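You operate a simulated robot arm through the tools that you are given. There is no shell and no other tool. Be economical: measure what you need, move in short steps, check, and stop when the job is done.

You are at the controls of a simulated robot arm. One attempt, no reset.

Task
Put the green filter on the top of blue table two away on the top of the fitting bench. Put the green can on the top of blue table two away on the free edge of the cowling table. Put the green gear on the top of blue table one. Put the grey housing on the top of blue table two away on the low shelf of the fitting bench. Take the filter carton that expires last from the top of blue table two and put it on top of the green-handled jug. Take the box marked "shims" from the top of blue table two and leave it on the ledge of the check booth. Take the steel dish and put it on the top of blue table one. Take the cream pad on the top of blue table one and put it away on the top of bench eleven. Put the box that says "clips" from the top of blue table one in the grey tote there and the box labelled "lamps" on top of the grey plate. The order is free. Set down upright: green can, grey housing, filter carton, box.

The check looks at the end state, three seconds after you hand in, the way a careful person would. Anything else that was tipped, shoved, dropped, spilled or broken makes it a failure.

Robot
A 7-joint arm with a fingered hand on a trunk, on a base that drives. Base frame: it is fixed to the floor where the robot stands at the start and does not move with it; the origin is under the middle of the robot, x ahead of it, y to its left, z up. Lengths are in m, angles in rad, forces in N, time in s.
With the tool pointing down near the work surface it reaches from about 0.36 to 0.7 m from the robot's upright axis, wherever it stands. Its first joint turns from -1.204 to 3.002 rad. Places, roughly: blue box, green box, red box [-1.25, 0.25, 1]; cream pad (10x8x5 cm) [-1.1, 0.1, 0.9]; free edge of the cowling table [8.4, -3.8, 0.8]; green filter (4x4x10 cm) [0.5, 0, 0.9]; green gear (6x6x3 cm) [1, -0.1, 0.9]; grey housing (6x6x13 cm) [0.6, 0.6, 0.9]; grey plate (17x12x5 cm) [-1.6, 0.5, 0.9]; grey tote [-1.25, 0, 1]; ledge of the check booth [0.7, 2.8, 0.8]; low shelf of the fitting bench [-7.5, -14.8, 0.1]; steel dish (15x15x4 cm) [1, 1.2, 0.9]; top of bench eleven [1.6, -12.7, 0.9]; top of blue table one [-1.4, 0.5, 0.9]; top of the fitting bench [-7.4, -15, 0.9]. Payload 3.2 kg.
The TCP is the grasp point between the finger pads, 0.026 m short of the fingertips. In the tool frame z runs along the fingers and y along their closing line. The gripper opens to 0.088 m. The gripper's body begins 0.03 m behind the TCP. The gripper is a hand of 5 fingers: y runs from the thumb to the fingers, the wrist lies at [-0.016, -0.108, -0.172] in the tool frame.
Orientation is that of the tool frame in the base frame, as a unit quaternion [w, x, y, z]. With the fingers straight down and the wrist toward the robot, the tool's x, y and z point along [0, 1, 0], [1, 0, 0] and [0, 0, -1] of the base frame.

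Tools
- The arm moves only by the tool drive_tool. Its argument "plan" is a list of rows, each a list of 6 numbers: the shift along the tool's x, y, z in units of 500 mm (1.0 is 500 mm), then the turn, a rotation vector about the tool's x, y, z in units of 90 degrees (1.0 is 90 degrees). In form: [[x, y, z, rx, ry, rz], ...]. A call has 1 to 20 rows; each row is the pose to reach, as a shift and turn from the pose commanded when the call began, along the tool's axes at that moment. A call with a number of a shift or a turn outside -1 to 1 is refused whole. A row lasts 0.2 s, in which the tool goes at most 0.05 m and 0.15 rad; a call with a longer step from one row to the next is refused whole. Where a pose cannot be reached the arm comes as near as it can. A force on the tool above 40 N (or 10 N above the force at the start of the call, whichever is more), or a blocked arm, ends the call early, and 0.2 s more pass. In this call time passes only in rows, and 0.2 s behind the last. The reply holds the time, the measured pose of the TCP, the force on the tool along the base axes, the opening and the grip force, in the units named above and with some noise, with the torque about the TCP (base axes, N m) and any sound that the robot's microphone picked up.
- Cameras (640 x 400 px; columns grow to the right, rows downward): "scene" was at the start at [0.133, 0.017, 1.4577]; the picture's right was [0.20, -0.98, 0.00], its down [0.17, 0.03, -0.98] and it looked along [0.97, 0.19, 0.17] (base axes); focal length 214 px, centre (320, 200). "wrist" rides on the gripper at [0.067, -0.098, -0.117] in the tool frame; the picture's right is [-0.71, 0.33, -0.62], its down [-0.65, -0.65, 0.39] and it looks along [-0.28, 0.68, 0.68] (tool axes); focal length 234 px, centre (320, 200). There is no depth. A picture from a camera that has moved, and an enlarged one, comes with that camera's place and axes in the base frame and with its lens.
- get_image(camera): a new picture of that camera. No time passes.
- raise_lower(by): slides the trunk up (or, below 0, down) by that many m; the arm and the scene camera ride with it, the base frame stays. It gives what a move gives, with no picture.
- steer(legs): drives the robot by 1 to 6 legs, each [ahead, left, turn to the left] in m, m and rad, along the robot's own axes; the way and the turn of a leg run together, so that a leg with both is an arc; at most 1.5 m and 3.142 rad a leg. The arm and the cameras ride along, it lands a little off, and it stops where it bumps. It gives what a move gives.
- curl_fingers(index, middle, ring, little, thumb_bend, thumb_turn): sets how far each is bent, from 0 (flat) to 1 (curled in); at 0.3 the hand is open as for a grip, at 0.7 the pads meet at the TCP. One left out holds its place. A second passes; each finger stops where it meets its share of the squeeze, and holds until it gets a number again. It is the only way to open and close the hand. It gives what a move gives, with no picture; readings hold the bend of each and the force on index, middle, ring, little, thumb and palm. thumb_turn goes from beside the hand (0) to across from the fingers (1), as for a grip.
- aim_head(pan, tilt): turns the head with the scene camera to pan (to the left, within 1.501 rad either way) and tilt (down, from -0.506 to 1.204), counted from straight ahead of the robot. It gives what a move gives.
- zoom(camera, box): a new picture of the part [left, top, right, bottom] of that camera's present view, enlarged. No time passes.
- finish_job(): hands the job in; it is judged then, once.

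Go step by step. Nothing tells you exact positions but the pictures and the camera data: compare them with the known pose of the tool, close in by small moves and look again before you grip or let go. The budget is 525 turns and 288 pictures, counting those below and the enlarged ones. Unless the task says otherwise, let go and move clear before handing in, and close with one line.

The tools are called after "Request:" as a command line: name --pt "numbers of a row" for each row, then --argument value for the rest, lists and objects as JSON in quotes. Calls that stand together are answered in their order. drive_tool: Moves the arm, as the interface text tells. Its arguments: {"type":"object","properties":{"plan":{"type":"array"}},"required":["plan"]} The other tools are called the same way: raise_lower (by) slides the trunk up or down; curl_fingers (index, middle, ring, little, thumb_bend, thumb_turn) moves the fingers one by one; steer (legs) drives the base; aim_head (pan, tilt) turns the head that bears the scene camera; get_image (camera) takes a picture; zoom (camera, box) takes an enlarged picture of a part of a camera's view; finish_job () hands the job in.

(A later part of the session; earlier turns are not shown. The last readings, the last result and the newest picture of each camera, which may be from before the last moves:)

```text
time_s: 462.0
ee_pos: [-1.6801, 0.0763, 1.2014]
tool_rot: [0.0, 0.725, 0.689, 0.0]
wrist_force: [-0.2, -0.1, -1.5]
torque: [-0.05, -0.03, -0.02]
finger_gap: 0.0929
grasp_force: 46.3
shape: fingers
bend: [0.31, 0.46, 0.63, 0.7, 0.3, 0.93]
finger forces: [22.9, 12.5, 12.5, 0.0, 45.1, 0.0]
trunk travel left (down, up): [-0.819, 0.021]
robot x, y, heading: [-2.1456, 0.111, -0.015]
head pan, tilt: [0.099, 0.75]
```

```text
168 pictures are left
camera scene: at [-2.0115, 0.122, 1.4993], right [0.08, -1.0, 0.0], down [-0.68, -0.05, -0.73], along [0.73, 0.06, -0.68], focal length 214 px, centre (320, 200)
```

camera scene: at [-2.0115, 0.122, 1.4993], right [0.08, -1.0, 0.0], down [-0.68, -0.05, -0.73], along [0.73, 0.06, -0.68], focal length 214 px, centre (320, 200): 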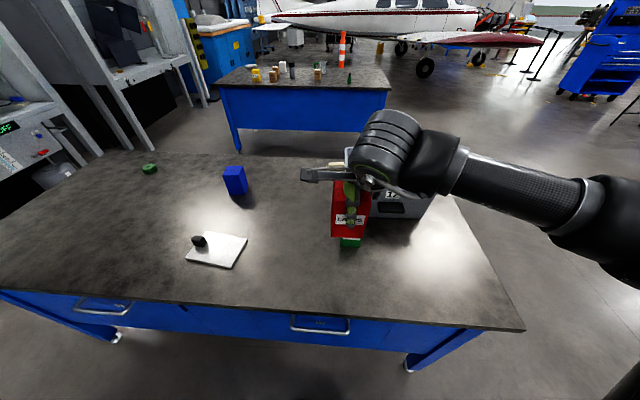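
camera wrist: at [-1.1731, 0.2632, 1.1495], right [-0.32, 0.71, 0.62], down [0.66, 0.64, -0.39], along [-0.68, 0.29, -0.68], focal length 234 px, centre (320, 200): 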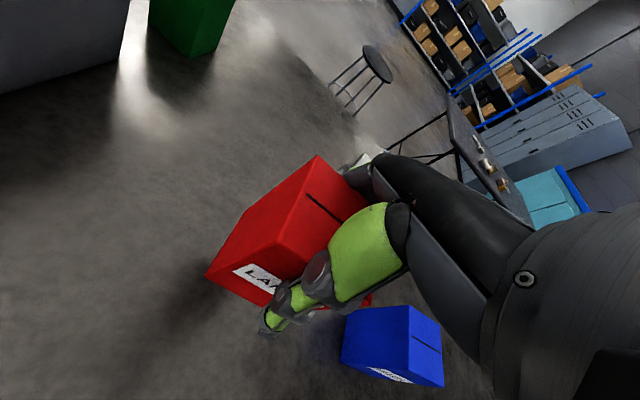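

Request:
zoom --camera "scene" --box '[160, 210, 288, 290]'

Request:
get_image --camera "wrist"

```text
5.00 times, centred on (224, 250) of scene
camera zoom: at [-2.0115, 0.122, 1.4993], right [0.08, -1.0, 0.0], down [-0.68, -0.05, -0.73], along [0.73, 0.06, -0.68], focal length 1072 px, centre (800, -50)
```

zoom: 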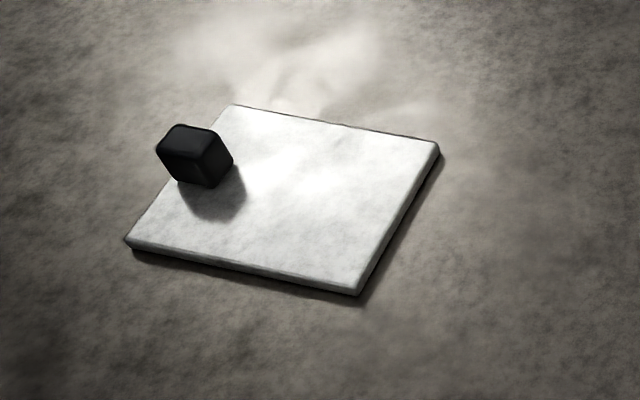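

```text
166 pictures are left
camera wrist: at [-1.7732, 0.1468, 1.3186], right [0.3, -0.72, 0.62], down [-0.69, -0.62, -0.39], along [0.66, -0.31, -0.68], focal length 234 px, centre (320, 200)
```

wrist: 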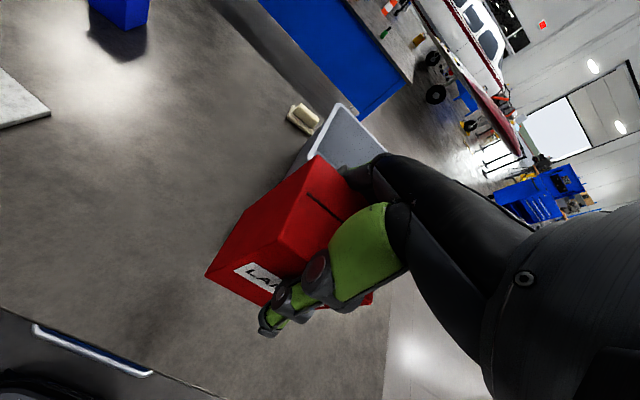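

Plate centre ≈ (-1.61, 0.51), knob at its north end. I'll set the red box on the free part, at about (-1.61, 0.487).

Request:
drive_tool --pt "0.092 0.011 0 0 0 0" --pt "0.184 0.022 0 0 0 0" --pt "0.276 0.033 0 0 0 0" --pt "0.368 0.044 0 0 0 0" --pt "0.46 0.055 0 0 0 0" --pt "0.552 0.066 0 0 0 0" --pt "0.644 0.077 0 0 0 0" --pt "0.736 0.088 0.02 0 0 0" --pt "0.828 0.098 0.06 0 0 0" --pt "0.828 0.098 0.15 0 0 0" --pt "0.828 0.098 0.24 0 0 0" --pt "0.828 0.098 0.32 0 0 0" --pt "0.828 0.098 0.39 0 0 0"

Request:
get_image --camera "scene"

Request:
zoom --camera "scene" --box '[140, 180, 300, 280]'

Request:
get_image --camera "wrist"

```text
refused: row 9 steps farther than a row can; nothing moved
```

```text
165 pictures are left
camera scene: at [-2.0115, 0.122, 1.4993], right [0.08, -1.0, 0.0], down [-0.68, -0.05, -0.73], along [0.73, 0.06, -0.68], focal length 214 px, centre (320, 200)
```

scene: 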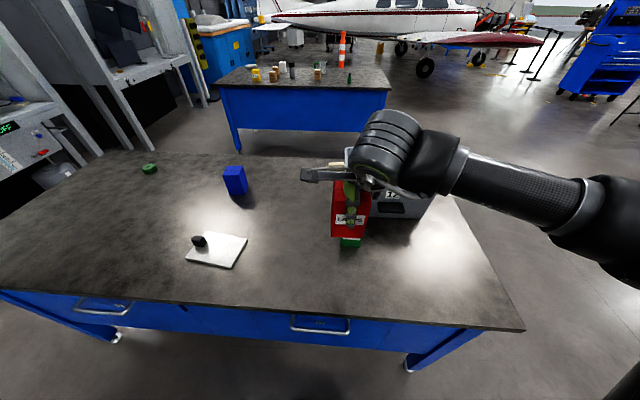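

```text
4.00 times, centred on (220, 230) of scene
camera zoom: at [-2.0115, 0.122, 1.4993], right [0.08, -1.0, 0.0], down [-0.68, -0.05, -0.73], along [0.73, 0.06, -0.68], focal length 858 px, centre (720, 80)
```

zoom: 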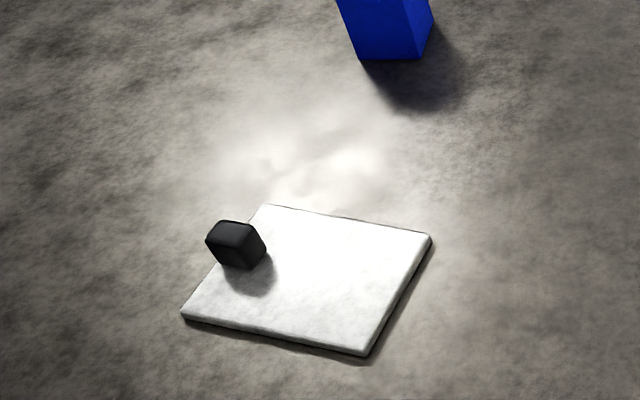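

```text
163 pictures are left
camera wrist: at [-1.7732, 0.1468, 1.3186], right [0.3, -0.72, 0.62], down [-0.69, -0.62, -0.39], along [0.66, -0.31, -0.68], focal length 234 px, centre (320, 200)
```

wrist: 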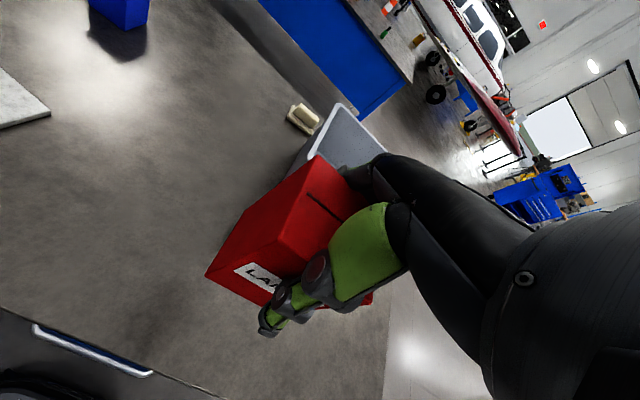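

Step too long; resending with smaller steps.

Request:
drive_tool --pt "0.09 0.011 0 0 0 0" --pt "0.18 0.022 0 0 0 0" --pt "0.27 0.033 0 0 0 0" --pt "0.36 0.044 0 0 0 0" --pt "0.45 0.055 0 0 0 0" --pt "0.54 0.066 0 0 0 0" --pt "0.63 0.077 0 0 0 0" --pt "0.72 0.088 0 0 0 0" --pt "0.8 0.098 0.03 0 0 0" --pt "0.828 0.098 0.1 0 0 0" --pt "0.828 0.098 0.18 0 0 0" --pt "0.828 0.098 0.26 0 0 0" --pt "0.828 0.098 0.33 0 0 0" --pt "0.828 0.098 0.39 0 0 0"

Request:
zoom --camera "scene" --box '[140, 180, 300, 280]'

Request:
get_image --camera "wrist"

```text
time_s: 465.0
ee_pos: [-1.6774, 0.3862, 1.0216]
tool_rot: [0.0, 0.725, 0.689, -0.001]
wrist_force: [-0.8, 0.6, -1.6]
torque: [-0.06, -0.04, 0.0]
finger_gap: 0.0916
grasp_force: 47.5
shape: fingers
bend: [0.31, 0.46, 0.64, 0.7, 0.31, 0.93]
finger forces: [23.5, 12.7, 12.5, 0.1, 46.1, 0.0]
out of reach, approached as far as the arm can: row 7, 8, 9, 10, 11, 12, 13, 14
trunk travel left (down, up): [-0.819, 0.021]
robot x, y, heading: [-2.1432, 0.1133, -0.023]
head pan, tilt: [0.099, 0.75]
```

```text
4.00 times, centred on (220, 230) of scene
camera zoom: at [-2.0111, 0.1256, 1.4994], right [0.08, -1.0, 0.0], down [-0.68, -0.06, -0.73], along [0.73, 0.06, -0.68], focal length 858 px, centre (720, 80)
```

zoom: 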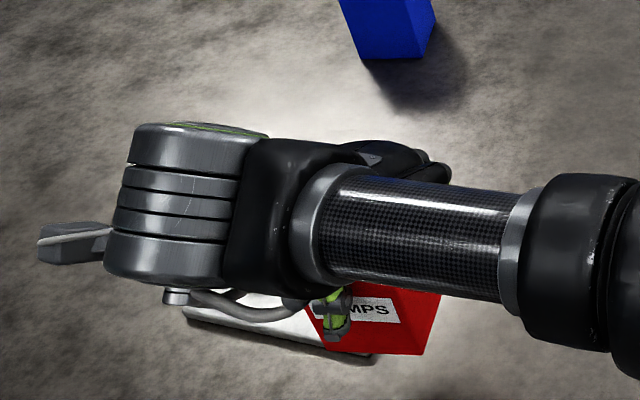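

```text
161 pictures are left
camera wrist: at [-1.7712, 0.4567, 1.1392], right [0.29, -0.72, 0.62], down [-0.69, -0.61, -0.39], along [0.66, -0.32, -0.68], focal length 234 px, centre (320, 200)
```

wrist: 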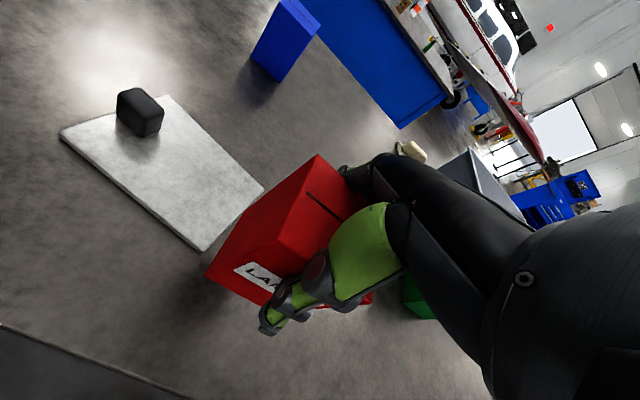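

Reach limited by yaw; raise 4 cm and shift the base 0.12 m north.

Request:
drive_tool --pt "0 0 -0.08 0 0 0" --pt "0 0.0 -0.1 0 0 0"

Request:
steer --legs '[[0, 0.12, 0.02]]'

```text
time_s: 465.6
ee_pos: [-1.6786, 0.3838, 1.0761]
tool_rot: [-0.001, 0.725, 0.689, 0.0]
wrist_force: [0.0, 0.8, -1.8]
torque: [0.01, 0.02, -0.01]
finger_gap: 0.0914
grasp_force: 46.5
shape: fingers
bend: [0.31, 0.46, 0.64, 0.7, 0.31, 0.93]
finger forces: [23.2, 12.7, 12.5, 0.1, 45.3, 0.0]
trunk travel left (down, up): [-0.819, 0.021]
robot x, y, heading: [-2.1492, 0.1164, -0.022]
head pan, tilt: [0.099, 0.75]
```

```text
time_s: 466.9
ee_pos: [-1.6824, 0.5099, 1.0769]
tool_rot: [-0.001, 0.718, 0.696, 0.0]
wrist_force: [0.6, 0.5, -1.6]
torque: [-0.03, 0.0, 0.02]
finger_gap: 0.0917
grasp_force: 47.3
shape: fingers
bend: [0.31, 0.46, 0.64, 0.7, 0.31, 0.93]
finger forces: [23.2, 12.6, 12.4, 0.1, 45.3, 0.1]
trunk travel left (down, up): [-0.819, 0.021]
robot x, y, heading: [-2.149, 0.2332, -0.004]
head pan, tilt: [0.099, 0.75]
```

Request:
drive_tool --pt "-0.02 0.07 0.02 0 0 0" --pt "-0.042 0.145 0.06 0 0 0" --pt "-0.042 0.145 0.13 0 0 0" --pt "-0.042 0.145 0.18 0 0 0"

Request:
zoom --camera "scene" --box '[160, 200, 320, 300]'

Request:
get_image --camera "wrist"

```text
time_s: 467.9
ee_pos: [-1.6061, 0.4825, 0.9868]
tool_rot: [-0.001, 0.718, 0.696, 0.0]
wrist_force: [-0.1, 0.5, -1.0]
torque: [-0.04, -0.01, -0.02]
finger_gap: 0.0915
grasp_force: 46.5
shape: fingers
bend: [0.31, 0.46, 0.64, 0.7, 0.31, 0.93]
finger forces: [22.9, 12.4, 12.3, 0.0, 45.0, 0.0]
out of reach, approached as far as the arm can: row 2, 3, 4
trunk travel left (down, up): [-0.819, 0.021]
robot x, y, heading: [-2.1474, 0.2324, -0.0]
head pan, tilt: [0.099, 0.75]
```

```text
4.00 times, centred on (240, 250) of scene
camera zoom: at [-2.0092, 0.243, 1.4993], right [0.1, -1.0, 0.0], down [-0.68, -0.07, -0.73], along [0.73, 0.07, -0.68], focal length 858 px, centre (640, 0)
```

zoom: 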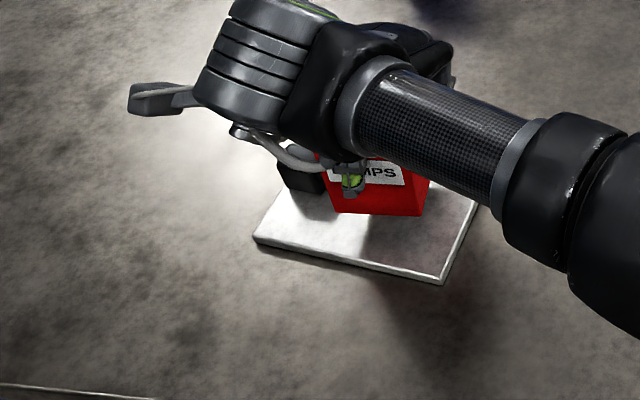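

```text
159 pictures are left
camera wrist: at [-1.7012, 0.551, 1.1032], right [0.31, -0.72, 0.62], down [-0.67, -0.63, -0.39], along [0.67, -0.3, -0.68], focal length 234 px, centre (320, 200)
```

wrist: 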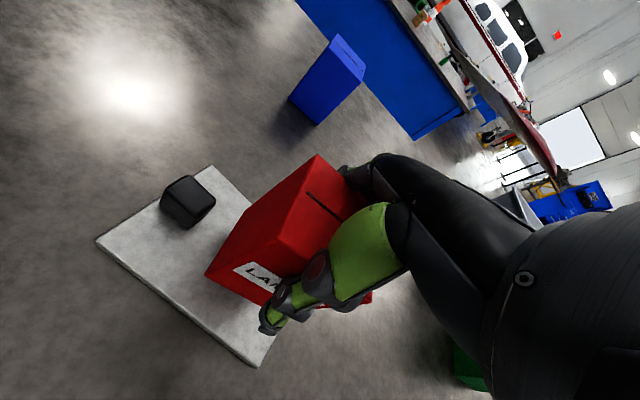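

Positioned over the plate. Lowering to contact.

Request:
drive_tool --pt "0 0 0.03 0 0 0" --pt "0 0 0.045 0 0 0" --pt "0 0 0.055 0 0 0"

```text
time_s: 468.7
ee_pos: [-1.6079, 0.4821, 0.9599]
tool_rot: [-0.001, 0.718, 0.696, -0.001]
wrist_force: [-0.7, 0.6, -1.5]
torque: [-0.06, -0.02, 0.0]
finger_gap: 0.0912
grasp_force: 46.2
shape: fingers
bend: [0.31, 0.46, 0.64, 0.7, 0.31, 0.93]
finger forces: [22.7, 12.5, 12.3, 0.0, 45.0, 0.0]
trunk travel left (down, up): [-0.819, 0.021]
robot x, y, heading: [-2.1397, 0.2343, -0.005]
head pan, tilt: [0.099, 0.75]
```

Request:
drive_tool --pt "0 0 0.006 0 0 0" --pt "0 0 0.012 0 0 0"

Request:
zoom --camera "wrist" --box '[80, 130, 400, 390]'

```text
time_s: 469.3
ee_pos: [-1.6086, 0.4824, 0.9597]
tool_rot: [0.002, 0.717, 0.697, 0.005]
wrist_force: [8.7, 5.6, 29.7]
torque: [-0.39, 0.36, 0.04]
finger_gap: 0.0909
grasp_force: 52.8
shape: fingers
bend: [0.31, 0.46, 0.64, 0.7, 0.31, 0.93]
finger forces: [27.1, 15.5, 12.8, 0.0, 50.9, 0.0]
trunk travel left (down, up): [-0.819, 0.021]
robot x, y, heading: [-2.1416, 0.2357, -0.001]
head pan, tilt: [0.099, 0.75]
```

```text
1.54 times, centred on (240, 260) of wrist
camera zoom: at [-1.7047, 0.5506, 1.0753], right [0.31, -0.72, 0.62], down [-0.67, -0.63, -0.4], along [0.68, -0.3, -0.67], focal length 360 px, centre (443, 108)
```

zoom: 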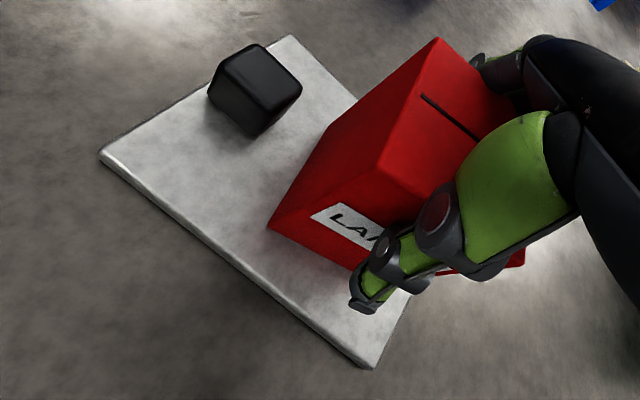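

In contact on the plate. Relieving pressure slightly and opening.

Request:
drive_tool --pt "0 0 -0.006 0 0 0"

Request:
curl_fingers --index 0.18 --middle 0.2 --ring 0.25 --little 0.3 --thumb_bend 0.18

Request:
zoom --camera "wrist" --box '[80, 130, 400, 390]'

```text
time_s: 469.7
ee_pos: [-1.6083, 0.482, 0.9602]
tool_rot: [0.0, 0.718, 0.696, 0.001]
wrist_force: [9.0, 5.3, 25.0]
torque: [-0.24, 0.19, 0.0]
finger_gap: 0.091
grasp_force: 52.3
shape: fingers
bend: [0.31, 0.46, 0.64, 0.7, 0.31, 0.93]
finger forces: [27.7, 15.8, 11.7, 0.0, 49.3, 0.1]
trunk travel left (down, up): [-0.819, 0.021]
robot x, y, heading: [-2.1413, 0.234, -0.0]
head pan, tilt: [0.099, 0.75]
```

```text
time_s: 470.7
ee_pos: [-1.6088, 0.4815, 0.9566]
tool_rot: [-0.001, 0.718, 0.696, 0.0]
wrist_force: [-1.1, 0.1, 0.7]
torque: [-0.01, 0.03, 0.02]
finger_gap: 0.1087
grasp_force: 0.2
shape: fingers
bend: [0.18, 0.2, 0.25, 0.3, 0.19, 0.97]
finger forces: [0.1, 0.0, 0.1, 0.1, 0.4, 0.0]
trunk travel left (down, up): [-0.819, 0.021]
robot x, y, heading: [-2.142, 0.2333, 0.002]
head pan, tilt: [0.099, 0.75]
```

```text
1.54 times, centred on (240, 260) of wrist
camera zoom: at [-1.7033, 0.5504, 1.0736], right [0.31, -0.72, 0.62], down [-0.67, -0.63, -0.39], along [0.67, -0.3, -0.68], focal length 360 px, centre (443, 108)
```

zoom: 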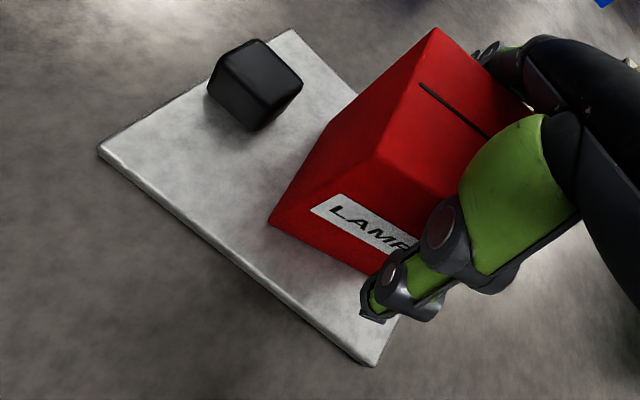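

Released flat on the plate. Lifting straight up and checking.

Request:
drive_tool --pt "0 0 -0.06 0 0 0" --pt "0 0 -0.14 0 0 0" --pt "0 0 -0.22 0 0 0" --pt "0 -0.05 -0.3 0 0 0" --pt "-0.06 -0.1 -0.34 0 0 0" --pt "-0.14 -0.12 -0.36 0 0 0" --pt "-0.22 -0.12 -0.38 0 0 0"

Request:
get_image --camera "scene"

Request:
get_image --camera "wrist"

```text
time_s: 472.3
ee_pos: [-1.6711, 0.369, 1.1475]
tool_rot: [-0.001, 0.718, 0.696, 0.0]
wrist_force: [0.2, 0.5, 0.4]
torque: [0.05, -0.04, 0.01]
finger_gap: 0.1087
grasp_force: 0.1
shape: fingers
bend: [0.18, 0.2, 0.25, 0.3, 0.18, 0.97]
finger forces: [0.0, 0.1, 0.0, 0.1, 0.1, 0.0]
trunk travel left (down, up): [-0.819, 0.021]
robot x, y, heading: [-2.1447, 0.2304, -0.001]
head pan, tilt: [0.099, 0.75]
```

```text
156 pictures are left
camera scene: at [-2.0114, 0.2403, 1.4994], right [0.1, -1.0, 0.0], down [-0.68, -0.07, -0.73], along [0.73, 0.07, -0.68], focal length 214 px, centre (320, 200)
```

scene: 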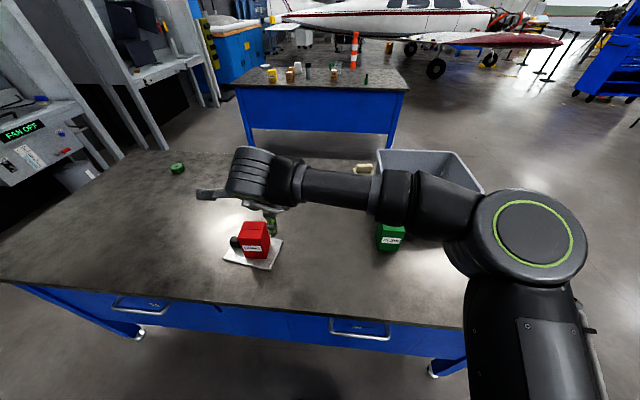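

```text
155 pictures are left
camera wrist: at [-1.7662, 0.4377, 1.2645], right [0.31, -0.72, 0.62], down [-0.67, -0.63, -0.39], along [0.67, -0.3, -0.68], focal length 234 px, centre (320, 200)
```

wrist: 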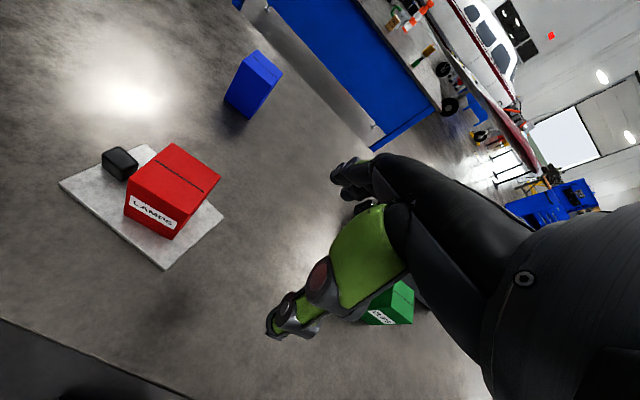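

Request:
zoom --camera "scene" --box '[340, 140, 500, 260]'

```text
3.33 times, centred on (420, 200) of scene
camera zoom: at [-2.0114, 0.2403, 1.4994], right [0.1, -1.0, 0.0], down [-0.68, -0.07, -0.73], along [0.73, 0.07, -0.68], focal length 715 px, centre (-13, 200)
```

zoom: 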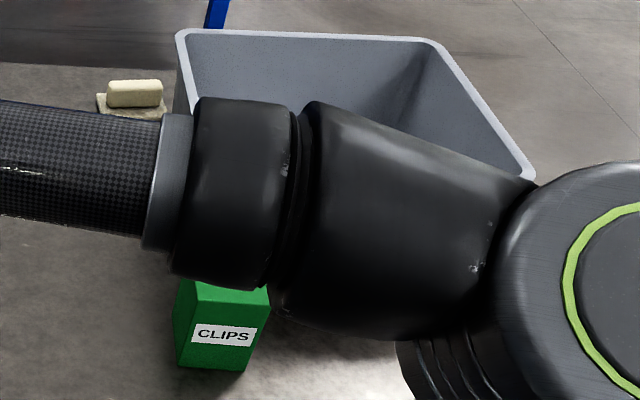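

CLIPS confirmed on the green box. Moving the base 0.17 m south and re-measuring the green box with the wrist camera.

Request:
steer --legs '[[0, -0.17, 0]]'

Request:
drive_tool --pt "-0.08 0.03 0 0 0 0" --pt "-0.16 0.06 0 0 0 0" --pt "-0.22 0.09 0 0 0 0"

Request:
get_image --camera "wrist"

Request:
get_image --camera "scene"

```text
time_s: 473.7
ee_pos: [-1.6707, 0.2043, 1.1462]
tool_rot: [0.0, 0.717, 0.697, -0.001]
wrist_force: [0.0, -0.5, -0.1]
torque: [-0.03, 0.02, 0.0]
finger_gap: 0.1087
grasp_force: 0.1
shape: fingers
bend: [0.18, 0.2, 0.25, 0.3, 0.18, 0.97]
finger forces: [0.0, 0.0, 0.1, 0.1, 0.0, 0.0]
trunk travel left (down, up): [-0.819, 0.021]
robot x, y, heading: [-2.1422, 0.0659, 0.002]
head pan, tilt: [0.099, 0.75]
```

```text
time_s: 474.5
ee_pos: [-1.6312, 0.0942, 1.1449]
tool_rot: [0.0, 0.717, 0.697, -0.001]
wrist_force: [0.8, -0.1, 0.4]
torque: [0.04, -0.04, 0.0]
finger_gap: 0.1084
grasp_force: 0.0
shape: fingers
bend: [0.18, 0.2, 0.25, 0.3, 0.18, 0.97]
finger forces: [0.0, 0.1, 0.1, 0.0, 0.0, 0.0]
trunk travel left (down, up): [-0.819, 0.021]
robot x, y, heading: [-2.1445, 0.0664, 0.003]
head pan, tilt: [0.099, 0.75]
```

```text
153 pictures are left
camera wrist: at [-1.7265, 0.1631, 1.2619], right [0.31, -0.72, 0.62], down [-0.67, -0.63, -0.39], along [0.67, -0.3, -0.68], focal length 234 px, centre (320, 200)
```

wrist: 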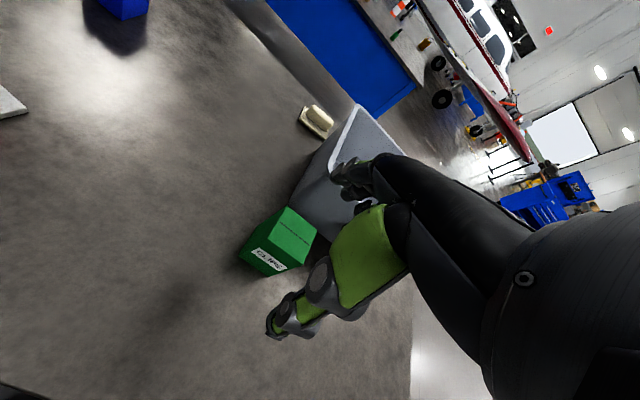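

```text
152 pictures are left
camera scene: at [-2.0106, 0.0729, 1.4994], right [0.1, -0.99, 0.0], down [-0.68, -0.07, -0.73], along [0.73, 0.07, -0.68], focal length 214 px, centre (320, 200)
```

scene: 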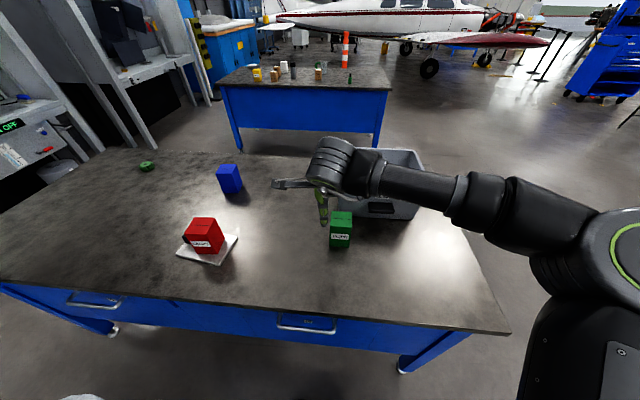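

Request:
zoom --camera "scene" --box '[290, 180, 410, 260]'

Request:
zoom --camera "wrist" --box '[200, 180, 360, 300]'

```text
5.00 times, centred on (350, 220) of scene
camera zoom: at [-2.0106, 0.0729, 1.4994], right [0.1, -0.99, 0.0], down [-0.68, -0.07, -0.73], along [0.73, 0.07, -0.68], focal length 1072 px, centre (170, 100)
```

zoom: 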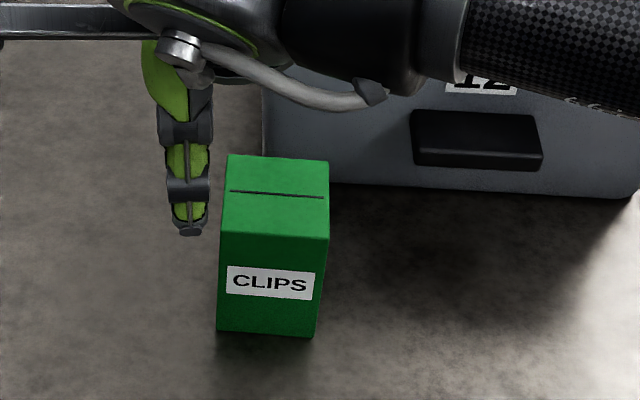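

```text
3.33 times, centred on (280, 240) of wrist
camera zoom: at [-1.7265, 0.1631, 1.2619], right [0.31, -0.72, 0.62], down [-0.67, -0.63, -0.39], along [0.67, -0.3, -0.68], focal length 781 px, centre (453, 67)
```

zoom: 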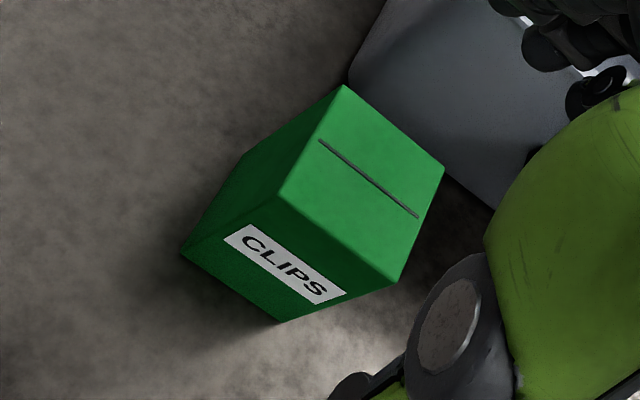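

Green box centre (-1.528, 0.048), aligned. Moving over and down.

Request:
drive_tool --pt "-0.04 0.08 0.02 0 0 0" --pt "-0.07 0.15 0.06 0 0 0" --pt "-0.087 0.221 0.11 0 0 0" --pt "-0.087 0.221 0.19 0 0 0" --pt "-0.087 0.221 0.26 0 0 0" --pt "-0.087 0.221 0.32 0 0 0" --pt "-0.087 0.221 0.37 0 0 0" --pt "-0.087 0.221 0.398 0 0 0"

Request:
zoom --camera "wrist" --box '[180, 130, 420, 330]'

```text
time_s: 476.3
ee_pos: [-1.5203, 0.0458, 0.9472]
tool_rot: [-0.001, 0.717, 0.697, -0.001]
wrist_force: [-1.0, 0.0, 2.0]
torque: [0.0, 0.06, 0.02]
finger_gap: 0.1087
grasp_force: 1.2
shape: fingers
bend: [0.18, 0.2, 0.25, 0.3, 0.18, 0.97]
finger forces: [0.0, 0.1, 0.0, 0.1, 2.0, 0.0]
trunk travel left (down, up): [-0.819, 0.021]
robot x, y, heading: [-2.1422, 0.0686, 0.003]
head pan, tilt: [0.099, 0.75]
```

```text
2.00 times, centred on (300, 230) of wrist
camera zoom: at [-1.6154, 0.115, 1.065], right [0.31, -0.72, 0.62], down [-0.67, -0.63, -0.39], along [0.67, -0.3, -0.68], focal length 468 px, centre (360, 140)
```

zoom: 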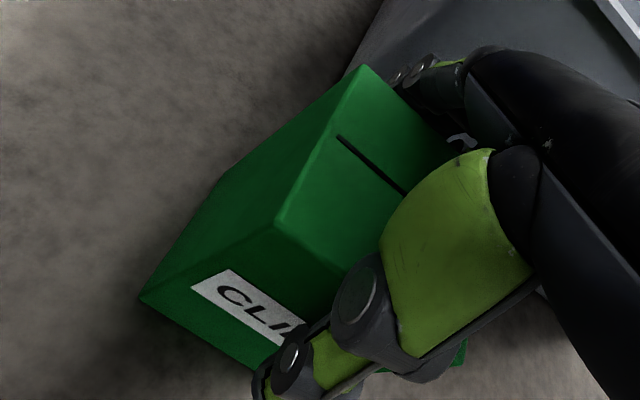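

Request:
curl_fingers --index 0.7 --middle 0.7 --ring 0.7 --little 0.5 --thumb_bend 0.7

Request:
drive_tool --pt "0 0 -0.05 0 0 0" --pt "0 0 -0.12 0 0 0" --pt "0 -0.01 -0.2 0 0 0" --pt "0 -0.02 -0.28 0 0 0"

Request:
get_image --camera "wrist"

```text
time_s: 477.3
ee_pos: [-1.5188, 0.046, 0.9487]
tool_rot: [0.0, 0.718, 0.696, 0.002]
wrist_force: [1.8, -0.8, 6.2]
torque: [0.08, -0.43, -0.02]
finger_gap: 0.0932
grasp_force: 48.7
shape: fingers
bend: [0.34, 0.5, 0.56, 0.5, 0.27, 0.93]
finger forces: [24.5, 9.8, 14.7, 0.0, 48.8, 0.0]
trunk travel left (down, up): [-0.819, 0.021]
robot x, y, heading: [-2.1444, 0.0636, -0.001]
head pan, tilt: [0.099, 0.75]
```

```text
time_s: 478.3
ee_pos: [-1.5302, 0.0469, 1.0868]
tool_rot: [-0.001, 0.716, 0.698, -0.001]
wrist_force: [-1.7, 0.2, -2.0]
torque: [0.0, -0.04, -0.01]
finger_gap: 0.0928
grasp_force: 46.4
shape: fingers
bend: [0.34, 0.5, 0.57, 0.5, 0.27, 0.93]
finger forces: [21.2, 9.2, 13.7, 0.0, 48.1, 0.0]
trunk travel left (down, up): [-0.819, 0.021]
robot x, y, heading: [-2.1411, 0.0663, 0.004]
head pan, tilt: [0.099, 0.75]
```

```text
148 pictures are left
camera wrist: at [-1.6265, 0.1161, 1.205], right [0.31, -0.72, 0.62], down [-0.67, -0.63, -0.39], along [0.67, -0.3, -0.68], focal length 234 px, centre (320, 200)
```

wrist: 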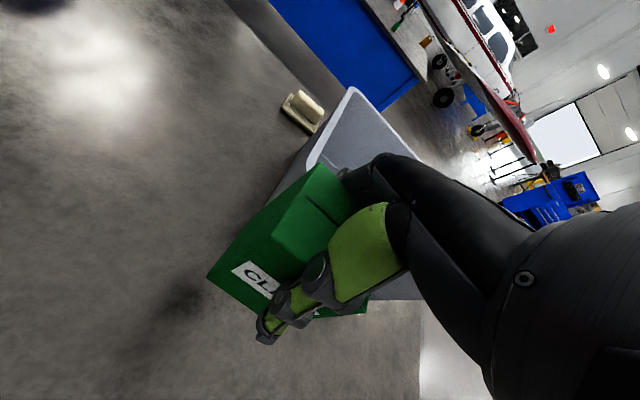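

Holding CLIPS. Raising and retracting, then driving around to the east side.

Request:
drive_tool --pt "0 -0.05 -0.06 0 0 0" --pt "0 -0.12 -0.1 0 0 0" --pt "0 -0.19 -0.14 0 0 0" --pt "0 -0.26 -0.18 0 0 0"

Request:
steer --legs '[[-0.35, 0, 0], [0, -1.28, 0], [1.45, 0, 0], [0.5, 0, 0], [0, 0, 3.13], [0, -1.1, 0]]'

Request:
aim_head --pan 0.0 --tilt 0.75

Request:
get_image --camera "scene"

```text
time_s: 479.3
ee_pos: [-1.6605, 0.0488, 1.1794]
tool_rot: [0.0, 0.717, 0.697, 0.0]
wrist_force: [-0.1, -0.4, -1.8]
torque: [-0.02, -0.02, 0.01]
finger_gap: 0.0928
grasp_force: 45.5
shape: fingers
bend: [0.34, 0.5, 0.57, 0.5, 0.27, 0.93]
finger forces: [21.2, 9.3, 13.6, 0.0, 48.1, 0.0]
trunk travel left (down, up): [-0.819, 0.021]
robot x, y, heading: [-2.1398, 0.0668, 0.003]
head pan, tilt: [0.099, 0.75]
```

```text
time_s: 509.8
ee_pos: [-1.1242, -0.1796, 1.1785]
tool_rot: [0.0, 0.736, -0.677, 0.0]
wrist_force: [0.0, 0.1, -2.2]
torque: [0.01, -0.03, 0.01]
finger_gap: 0.0913
grasp_force: 42.7
shape: fingers
bend: [0.35, 0.51, 0.58, 0.5, 0.28, 0.93]
finger forces: [20.2, 8.8, 12.0, 0.0, 44.7, 0.0]
trunk travel left (down, up): [-0.819, 0.021]
robot x, y, heading: [-0.6385, -0.1431, -3.025]
head pan, tilt: [0.099, 0.75]
```

```text
time_s: 510.4
ee_pos: [-1.1246, -0.1786, 1.1775]
tool_rot: [0.0, 0.736, -0.677, 0.0]
wrist_force: [0.6, -0.6, -2.5]
torque: [0.04, 0.03, -0.02]
finger_gap: 0.0913
grasp_force: 42.8
shape: fingers
bend: [0.35, 0.51, 0.58, 0.5, 0.28, 0.93]
finger forces: [20.3, 8.7, 12.0, 0.0, 44.6, 0.0]
trunk travel left (down, up): [-0.819, 0.021]
robot x, y, heading: [-0.6388, -0.1384, -3.026]
head pan, tilt: [0.0, 0.75]
```

```text
147 pictures are left
camera scene: at [-0.7716, -0.1549, 1.4993], right [-0.11, 0.99, 0.0], down [0.68, 0.08, -0.73], along [-0.73, -0.08, -0.68], focal length 214 px, centre (320, 200)
```

scene: 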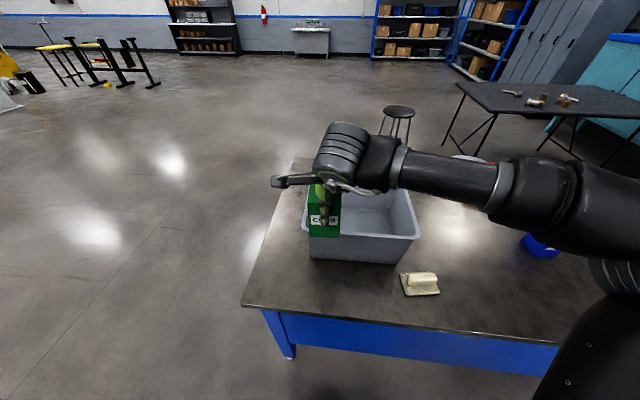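

Aligning above the tote's interior centre (-1.28, -0.09) and lowering.

Request:
drive_tool --pt "-0.07 0.06 0 0 0 0" --pt "-0.14 0.12 0 0 0 0" --pt "-0.201 0.18 0 0 0 0" --pt "-0.201 0.24 0.02 0 0 0" --pt "-0.201 0.296 0.06 0 0 0" --pt "-0.201 0.296 0.14 0 0 0" --pt "-0.201 0.296 0.22 0 0 0"

Request:
get_image --camera "scene"

Request:
get_image --camera "wrist"

```text
time_s: 512.0
ee_pos: [-1.2822, -0.0905, 1.0644]
tool_rot: [0.0, 0.737, -0.676, 0.001]
wrist_force: [-0.4, 0.1, -1.8]
torque: [0.0, -0.02, -0.01]
finger_gap: 0.0908
grasp_force: 42.6
shape: fingers
bend: [0.35, 0.51, 0.58, 0.5, 0.29, 0.93]
finger forces: [20.4, 8.8, 12.1, 0.0, 44.7, 0.1]
trunk travel left (down, up): [-0.819, 0.021]
robot x, y, heading: [-0.6373, -0.1377, -3.029]
head pan, tilt: [0.0, 0.75]
```

```text
146 pictures are left
camera scene: at [-0.7731, -0.155, 1.4992], right [-0.11, 0.99, 0.0], down [0.68, 0.08, -0.73], along [-0.73, -0.08, -0.68], focal length 214 px, centre (320, 200)
```

scene: 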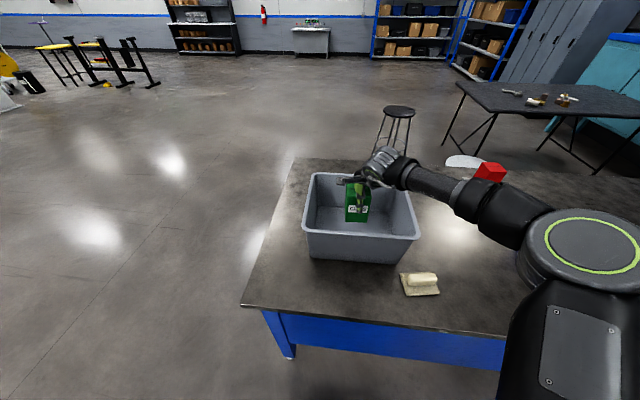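

```text
145 pictures are left
camera wrist: at [-1.1788, -0.1501, 1.1814], right [-0.39, 0.68, 0.62], down [0.6, 0.7, -0.39], along [-0.7, 0.22, -0.68], focal length 234 px, centre (320, 200)
```

wrist: 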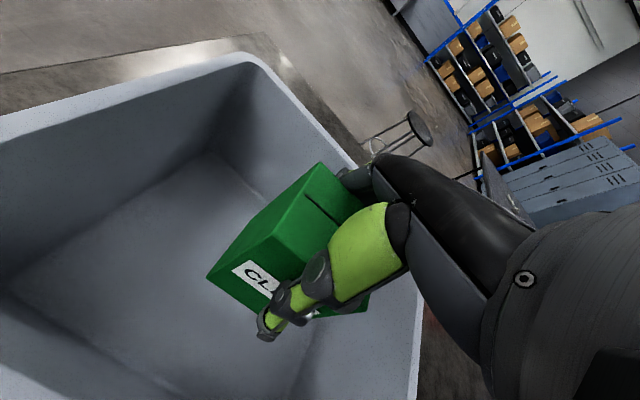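

Inside the tote outline. Lowering to its floor.

Request:
drive_tool --pt "0 0 0.07 0 0 0" --pt "0 0 0.13 0 0 0" --pt "0 0 0.17 0 0 0" --pt "0 0 0.19 0 0 0" --pt "0 0 0.204 0 0 0"

Request:
zoom --camera "scene" --box '[280, 130, 472, 250]'

```text
time_s: 513.2
ee_pos: [-1.2813, -0.0904, 0.965]
tool_rot: [0.0, 0.736, -0.677, 0.001]
wrist_force: [0.7, -0.3, -1.6]
torque: [0.0, 0.06, -0.02]
finger_gap: 0.091
grasp_force: 42.9
shape: fingers
bend: [0.35, 0.51, 0.58, 0.5, 0.29, 0.93]
finger forces: [20.1, 8.8, 12.0, 0.0, 44.5, 0.1]
trunk travel left (down, up): [-0.819, 0.021]
robot x, y, heading: [-0.6397, -0.136, -3.029]
head pan, tilt: [0.0, 0.75]
```

```text
3.33 times, centred on (376, 190) of scene
camera zoom: at [-0.7718, -0.1549, 1.4993], right [-0.11, 0.99, 0.0], down [0.68, 0.08, -0.73], along [-0.73, -0.08, -0.68], focal length 715 px, centre (133, 233)
```

zoom: 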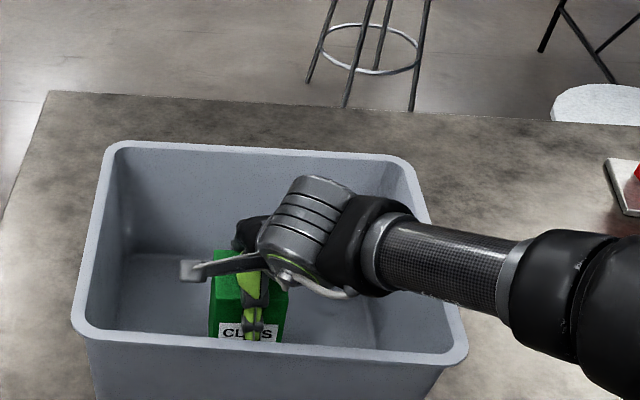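

Request:
drive_tool --pt "0 0 0.008 0 0 0" --pt "0 0 0.014 0 0 0"

```text
time_s: 513.8
ee_pos: [-1.2795, -0.0925, 0.9579]
tool_rot: [0.0, 0.736, -0.677, 0.001]
wrist_force: [0.3, -0.2, -0.1]
torque: [0.01, 0.05, -0.01]
finger_gap: 0.0907
grasp_force: 42.3
shape: fingers
bend: [0.35, 0.51, 0.58, 0.5, 0.29, 0.93]
finger forces: [20.2, 8.7, 12.0, 0.1, 44.5, 0.0]
trunk travel left (down, up): [-0.819, 0.021]
robot x, y, heading: [-0.6361, -0.1398, -3.03]
head pan, tilt: [0.0, 0.75]
```

Weight is off: the box is on the tote floor. Releasing and rising.

Request:
curl_fingers --index 0.18 --middle 0.2 --ring 0.25 --little 0.3 --thumb_bend 0.18

Request:
drive_tool --pt "0 0 -0.06 0 0 0" --pt "0 0 -0.14 0 0 0" --pt "0 0 -0.23 0 0 0" --pt "0 0 -0.32 0 0 0" --pt "0 -0.05 -0.39 0 0 0" --pt "0 -0.12 -0.42 0 0 0" --pt "-0.07 -0.16 -0.42 0 0 0" --pt "-0.15 -0.16 -0.42 0 0 0"

Request:
get_image --camera "scene"

Request:
get_image --camera "wrist"

```text
time_s: 514.8
ee_pos: [-1.2801, -0.0926, 0.9602]
tool_rot: [-0.001, 0.736, -0.677, 0.001]
wrist_force: [0.8, 0.3, -0.1]
torque: [0.02, -0.02, -0.03]
finger_gap: 0.1084
grasp_force: 0.4
shape: fingers
bend: [0.18, 0.2, 0.25, 0.3, 0.18, 0.97]
finger forces: [0.0, 0.0, 0.1, 0.1, 0.3, 0.0]
trunk travel left (down, up): [-0.819, 0.021]
robot x, y, heading: [-0.6416, -0.1385, -3.028]
head pan, tilt: [0.0, 0.75]
```

```text
time_s: 516.6
ee_pos: [-1.2069, -0.0083, 1.1691]
tool_rot: [0.0, 0.737, -0.676, 0.001]
wrist_force: [-0.1, 1.2, 0.3]
torque: [-0.03, 0.02, 0.02]
finger_gap: 0.1084
grasp_force: 0.2
shape: fingers
bend: [0.18, 0.2, 0.25, 0.3, 0.18, 0.97]
finger forces: [0.0, 0.0, 0.0, 0.0, 0.1, 0.0]
trunk travel left (down, up): [-0.819, 0.021]
robot x, y, heading: [-0.6395, -0.1425, -3.03]
head pan, tilt: [0.0, 0.75]
```

```text
143 pictures are left
camera scene: at [-0.7713, -0.1529, 1.4994], right [-0.11, 0.99, 0.0], down [0.68, 0.08, -0.73], along [-0.73, -0.08, -0.68], focal length 214 px, centre (320, 200)
```

scene: 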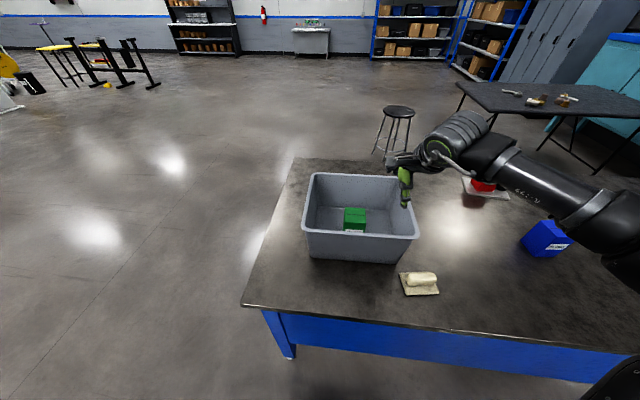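

```text
142 pictures are left
camera wrist: at [-1.1037, -0.0664, 1.2861], right [-0.39, 0.68, 0.62], down [0.6, 0.7, -0.39], along [-0.7, 0.22, -0.68], focal length 234 px, centre (320, 200)
```

wrist: 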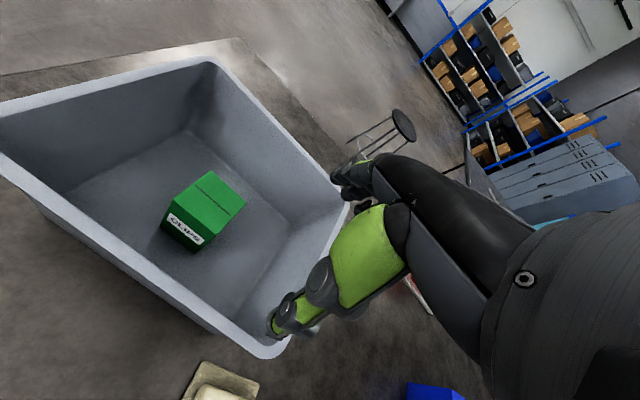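

CLIPS box stands in the tote. Next, the cream pad; zooming on it.

Request:
zoom --camera "scene" --box '[372, 250, 468, 310]'

```text
6.67 times, centred on (420, 280) of scene
camera zoom: at [-0.7713, -0.1529, 1.4994], right [-0.11, 0.99, 0.0], down [0.68, 0.08, -0.73], along [-0.73, -0.08, -0.68], focal length 1430 px, centre (-347, -333)
```

zoom: 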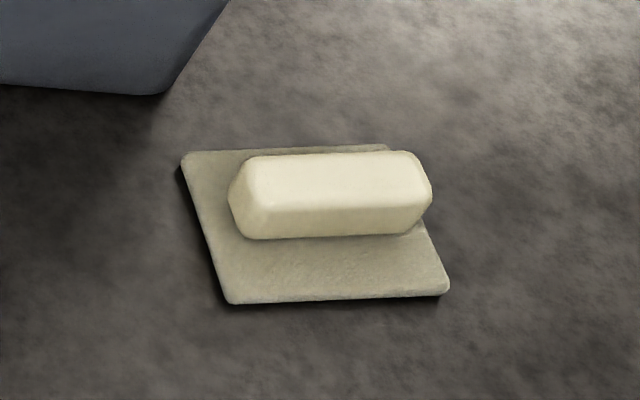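

Pad centre ≈ (-1.108, 0.113), its handle bar parallel to my fingers' row. Moving above it.

Request:
curl_fingers --index 0.35 --middle 0.35 --ring 0.35 --little 0.35 --thumb_bend 0.35

Request:
drive_tool --pt "-0.06 -0.06 0 0 0 0" --pt "-0.12 -0.12 0 0 0 0" --pt "-0.18 -0.18 0.01 0 0 0" --pt "-0.224 -0.217 0.06 0 0 0" --pt "-0.224 -0.217 0.15 0 0 0" --pt "-0.224 -0.217 0.24 0 0 0" --pt "-0.224 -0.217 0.33 0 0 0" --pt "-0.224 -0.217 0.42 0 0 0"

Request:
get_image --camera "wrist"

Request:
zoom --camera "scene" --box '[350, 220, 490, 310]'

```text
time_s: 517.6
ee_pos: [-1.207, -0.0081, 1.1676]
tool_rot: [-0.001, 0.736, -0.677, 0.001]
wrist_force: [0.5, -0.5, -0.3]
torque: [0.0, -0.02, 0.0]
finger_gap: 0.0777
grasp_force: 0.1
shape: fingers
bend: [0.35, 0.35, 0.35, 0.35, 0.35, 0.97]
finger forces: [0.0, 0.0, 0.0, 0.1, 0.0, 0.0]
trunk travel left (down, up): [-0.819, 0.021]
robot x, y, heading: [-0.6382, -0.1423, -3.026]
head pan, tilt: [0.0, 0.75]
```

```text
time_s: 519.4
ee_pos: [-1.1068, 0.1113, 0.959]
tool_rot: [0.0, 0.736, -0.677, 0.0]
wrist_force: [-0.4, -0.1, -1.2]
torque: [0.01, 0.0, -0.03]
finger_gap: 0.0777
grasp_force: 0.1
shape: fingers
bend: [0.35, 0.35, 0.35, 0.35, 0.35, 0.97]
finger forces: [0.0, 0.0, 0.0, 0.1, 0.0, 0.0]
trunk travel left (down, up): [-0.819, 0.021]
robot x, y, heading: [-0.6407, -0.1376, -3.028]
head pan, tilt: [0.0, 0.75]
```

```text
140 pictures are left
camera wrist: at [-1.0041, 0.051, 1.0755], right [-0.39, 0.68, 0.62], down [0.6, 0.7, -0.39], along [-0.7, 0.22, -0.68], focal length 234 px, centre (320, 200)
```

wrist: 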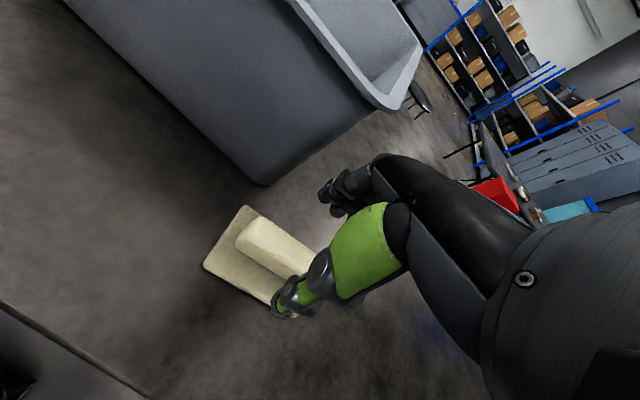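

```text
4.44 times, centred on (420, 265) of scene
camera zoom: at [-0.7717, -0.1547, 1.4994], right [-0.11, 0.99, 0.0], down [0.68, 0.08, -0.73], along [-0.73, -0.08, -0.68], focal length 953 px, centre (-124, -89)
```

zoom: 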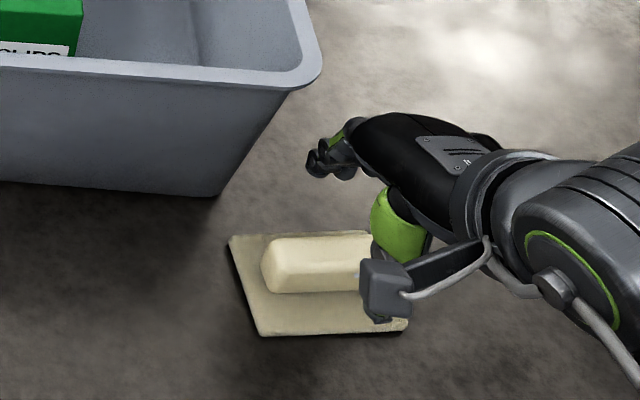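

Aligned over the handle. Descending and gripping.

Request:
drive_tool --pt "0 0 0.06 0 0 0" --pt "0 0 0.095 0 0 0" --pt "0 0 0.112 0 0 0"

Request:
curl_fingers --index 0.7 --middle 0.7 --ring 0.7 --little 0.7 --thumb_bend 0.7

Request:
drive_tool --pt "0 0 -0.04 0 0 0" --pt "0 0 -0.1 0 0 0" --pt "0 0 -0.18 0 0 0" --pt "0 0 -0.26 0 0 0"

Request:
get_image --camera "wrist"

Request:
get_image --camera "scene"

```text
time_s: 520.2
ee_pos: [-1.1066, 0.1101, 0.901]
tool_rot: [0.0, 0.736, -0.677, 0.001]
wrist_force: [-0.1, 0.1, -0.3]
torque: [0.01, 0.01, 0.03]
finger_gap: 0.0777
grasp_force: 0.0
shape: fingers
bend: [0.35, 0.35, 0.35, 0.35, 0.35, 0.97]
finger forces: [0.0, 0.0, 0.0, 0.0, 0.0, 0.0]
trunk travel left (down, up): [-0.819, 0.021]
robot x, y, heading: [-0.6386, -0.1376, -3.03]
head pan, tilt: [0.0, 0.75]
```

```text
time_s: 521.2
ee_pos: [-1.1071, 0.1111, 0.9013]
tool_rot: [0.0, 0.737, -0.676, 0.0]
wrist_force: [-0.5, 0.0, 4.8]
torque: [-0.03, 0.18, 0.08]
finger_gap: 0.0253
grasp_force: 17.9
shape: fingers
bend: [0.65, 0.56, 0.66, 0.7, 0.59, 0.96]
finger forces: [4.2, 8.6, 2.5, 0.3, 19.2, 0.0]
trunk travel left (down, up): [-0.819, 0.021]
robot x, y, heading: [-0.6404, -0.1415, -3.023]
head pan, tilt: [0.0, 0.75]
```

```text
time_s: 522.2
ee_pos: [-1.1062, 0.1103, 1.0342]
tool_rot: [-0.001, 0.736, -0.677, 0.001]
wrist_force: [-0.1, 0.0, -1.1]
torque: [0.03, -0.03, 0.0]
finger_gap: 0.0248
grasp_force: 13.0
shape: fingers
bend: [0.64, 0.65, 0.66, 0.7, 0.61, 0.95]
finger forces: [7.3, 1.9, 2.5, 0.3, 13.5, 0.0]
trunk travel left (down, up): [-0.819, 0.021]
robot x, y, heading: [-0.6402, -0.146, -3.029]
head pan, tilt: [0.0, 0.75]
```

```text
138 pictures are left
camera wrist: at [-1.004, 0.0515, 1.1508], right [-0.39, 0.68, 0.62], down [0.6, 0.7, -0.39], along [-0.7, 0.22, -0.68], focal length 234 px, centre (320, 200)
```

wrist: 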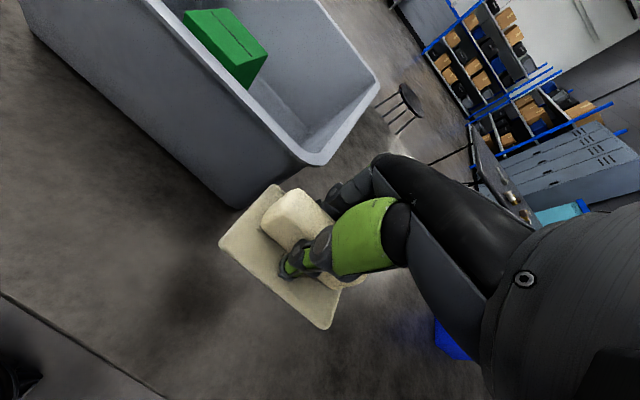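

```text
137 pictures are left
camera scene: at [-0.771, -0.1552, 1.4993], right [-0.11, 0.99, 0.0], down [0.68, 0.08, -0.73], along [-0.73, -0.08, -0.68], focal length 214 px, centre (320, 200)
```

scene: 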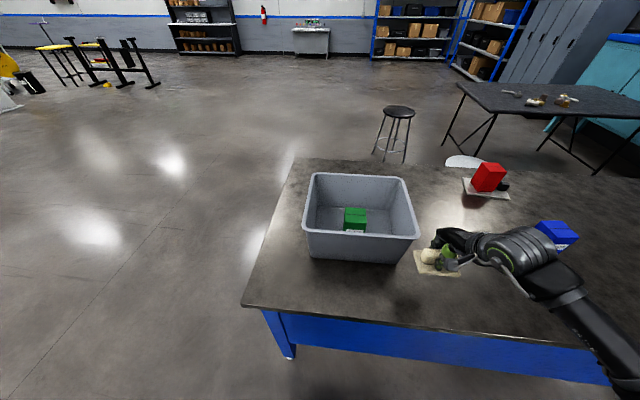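

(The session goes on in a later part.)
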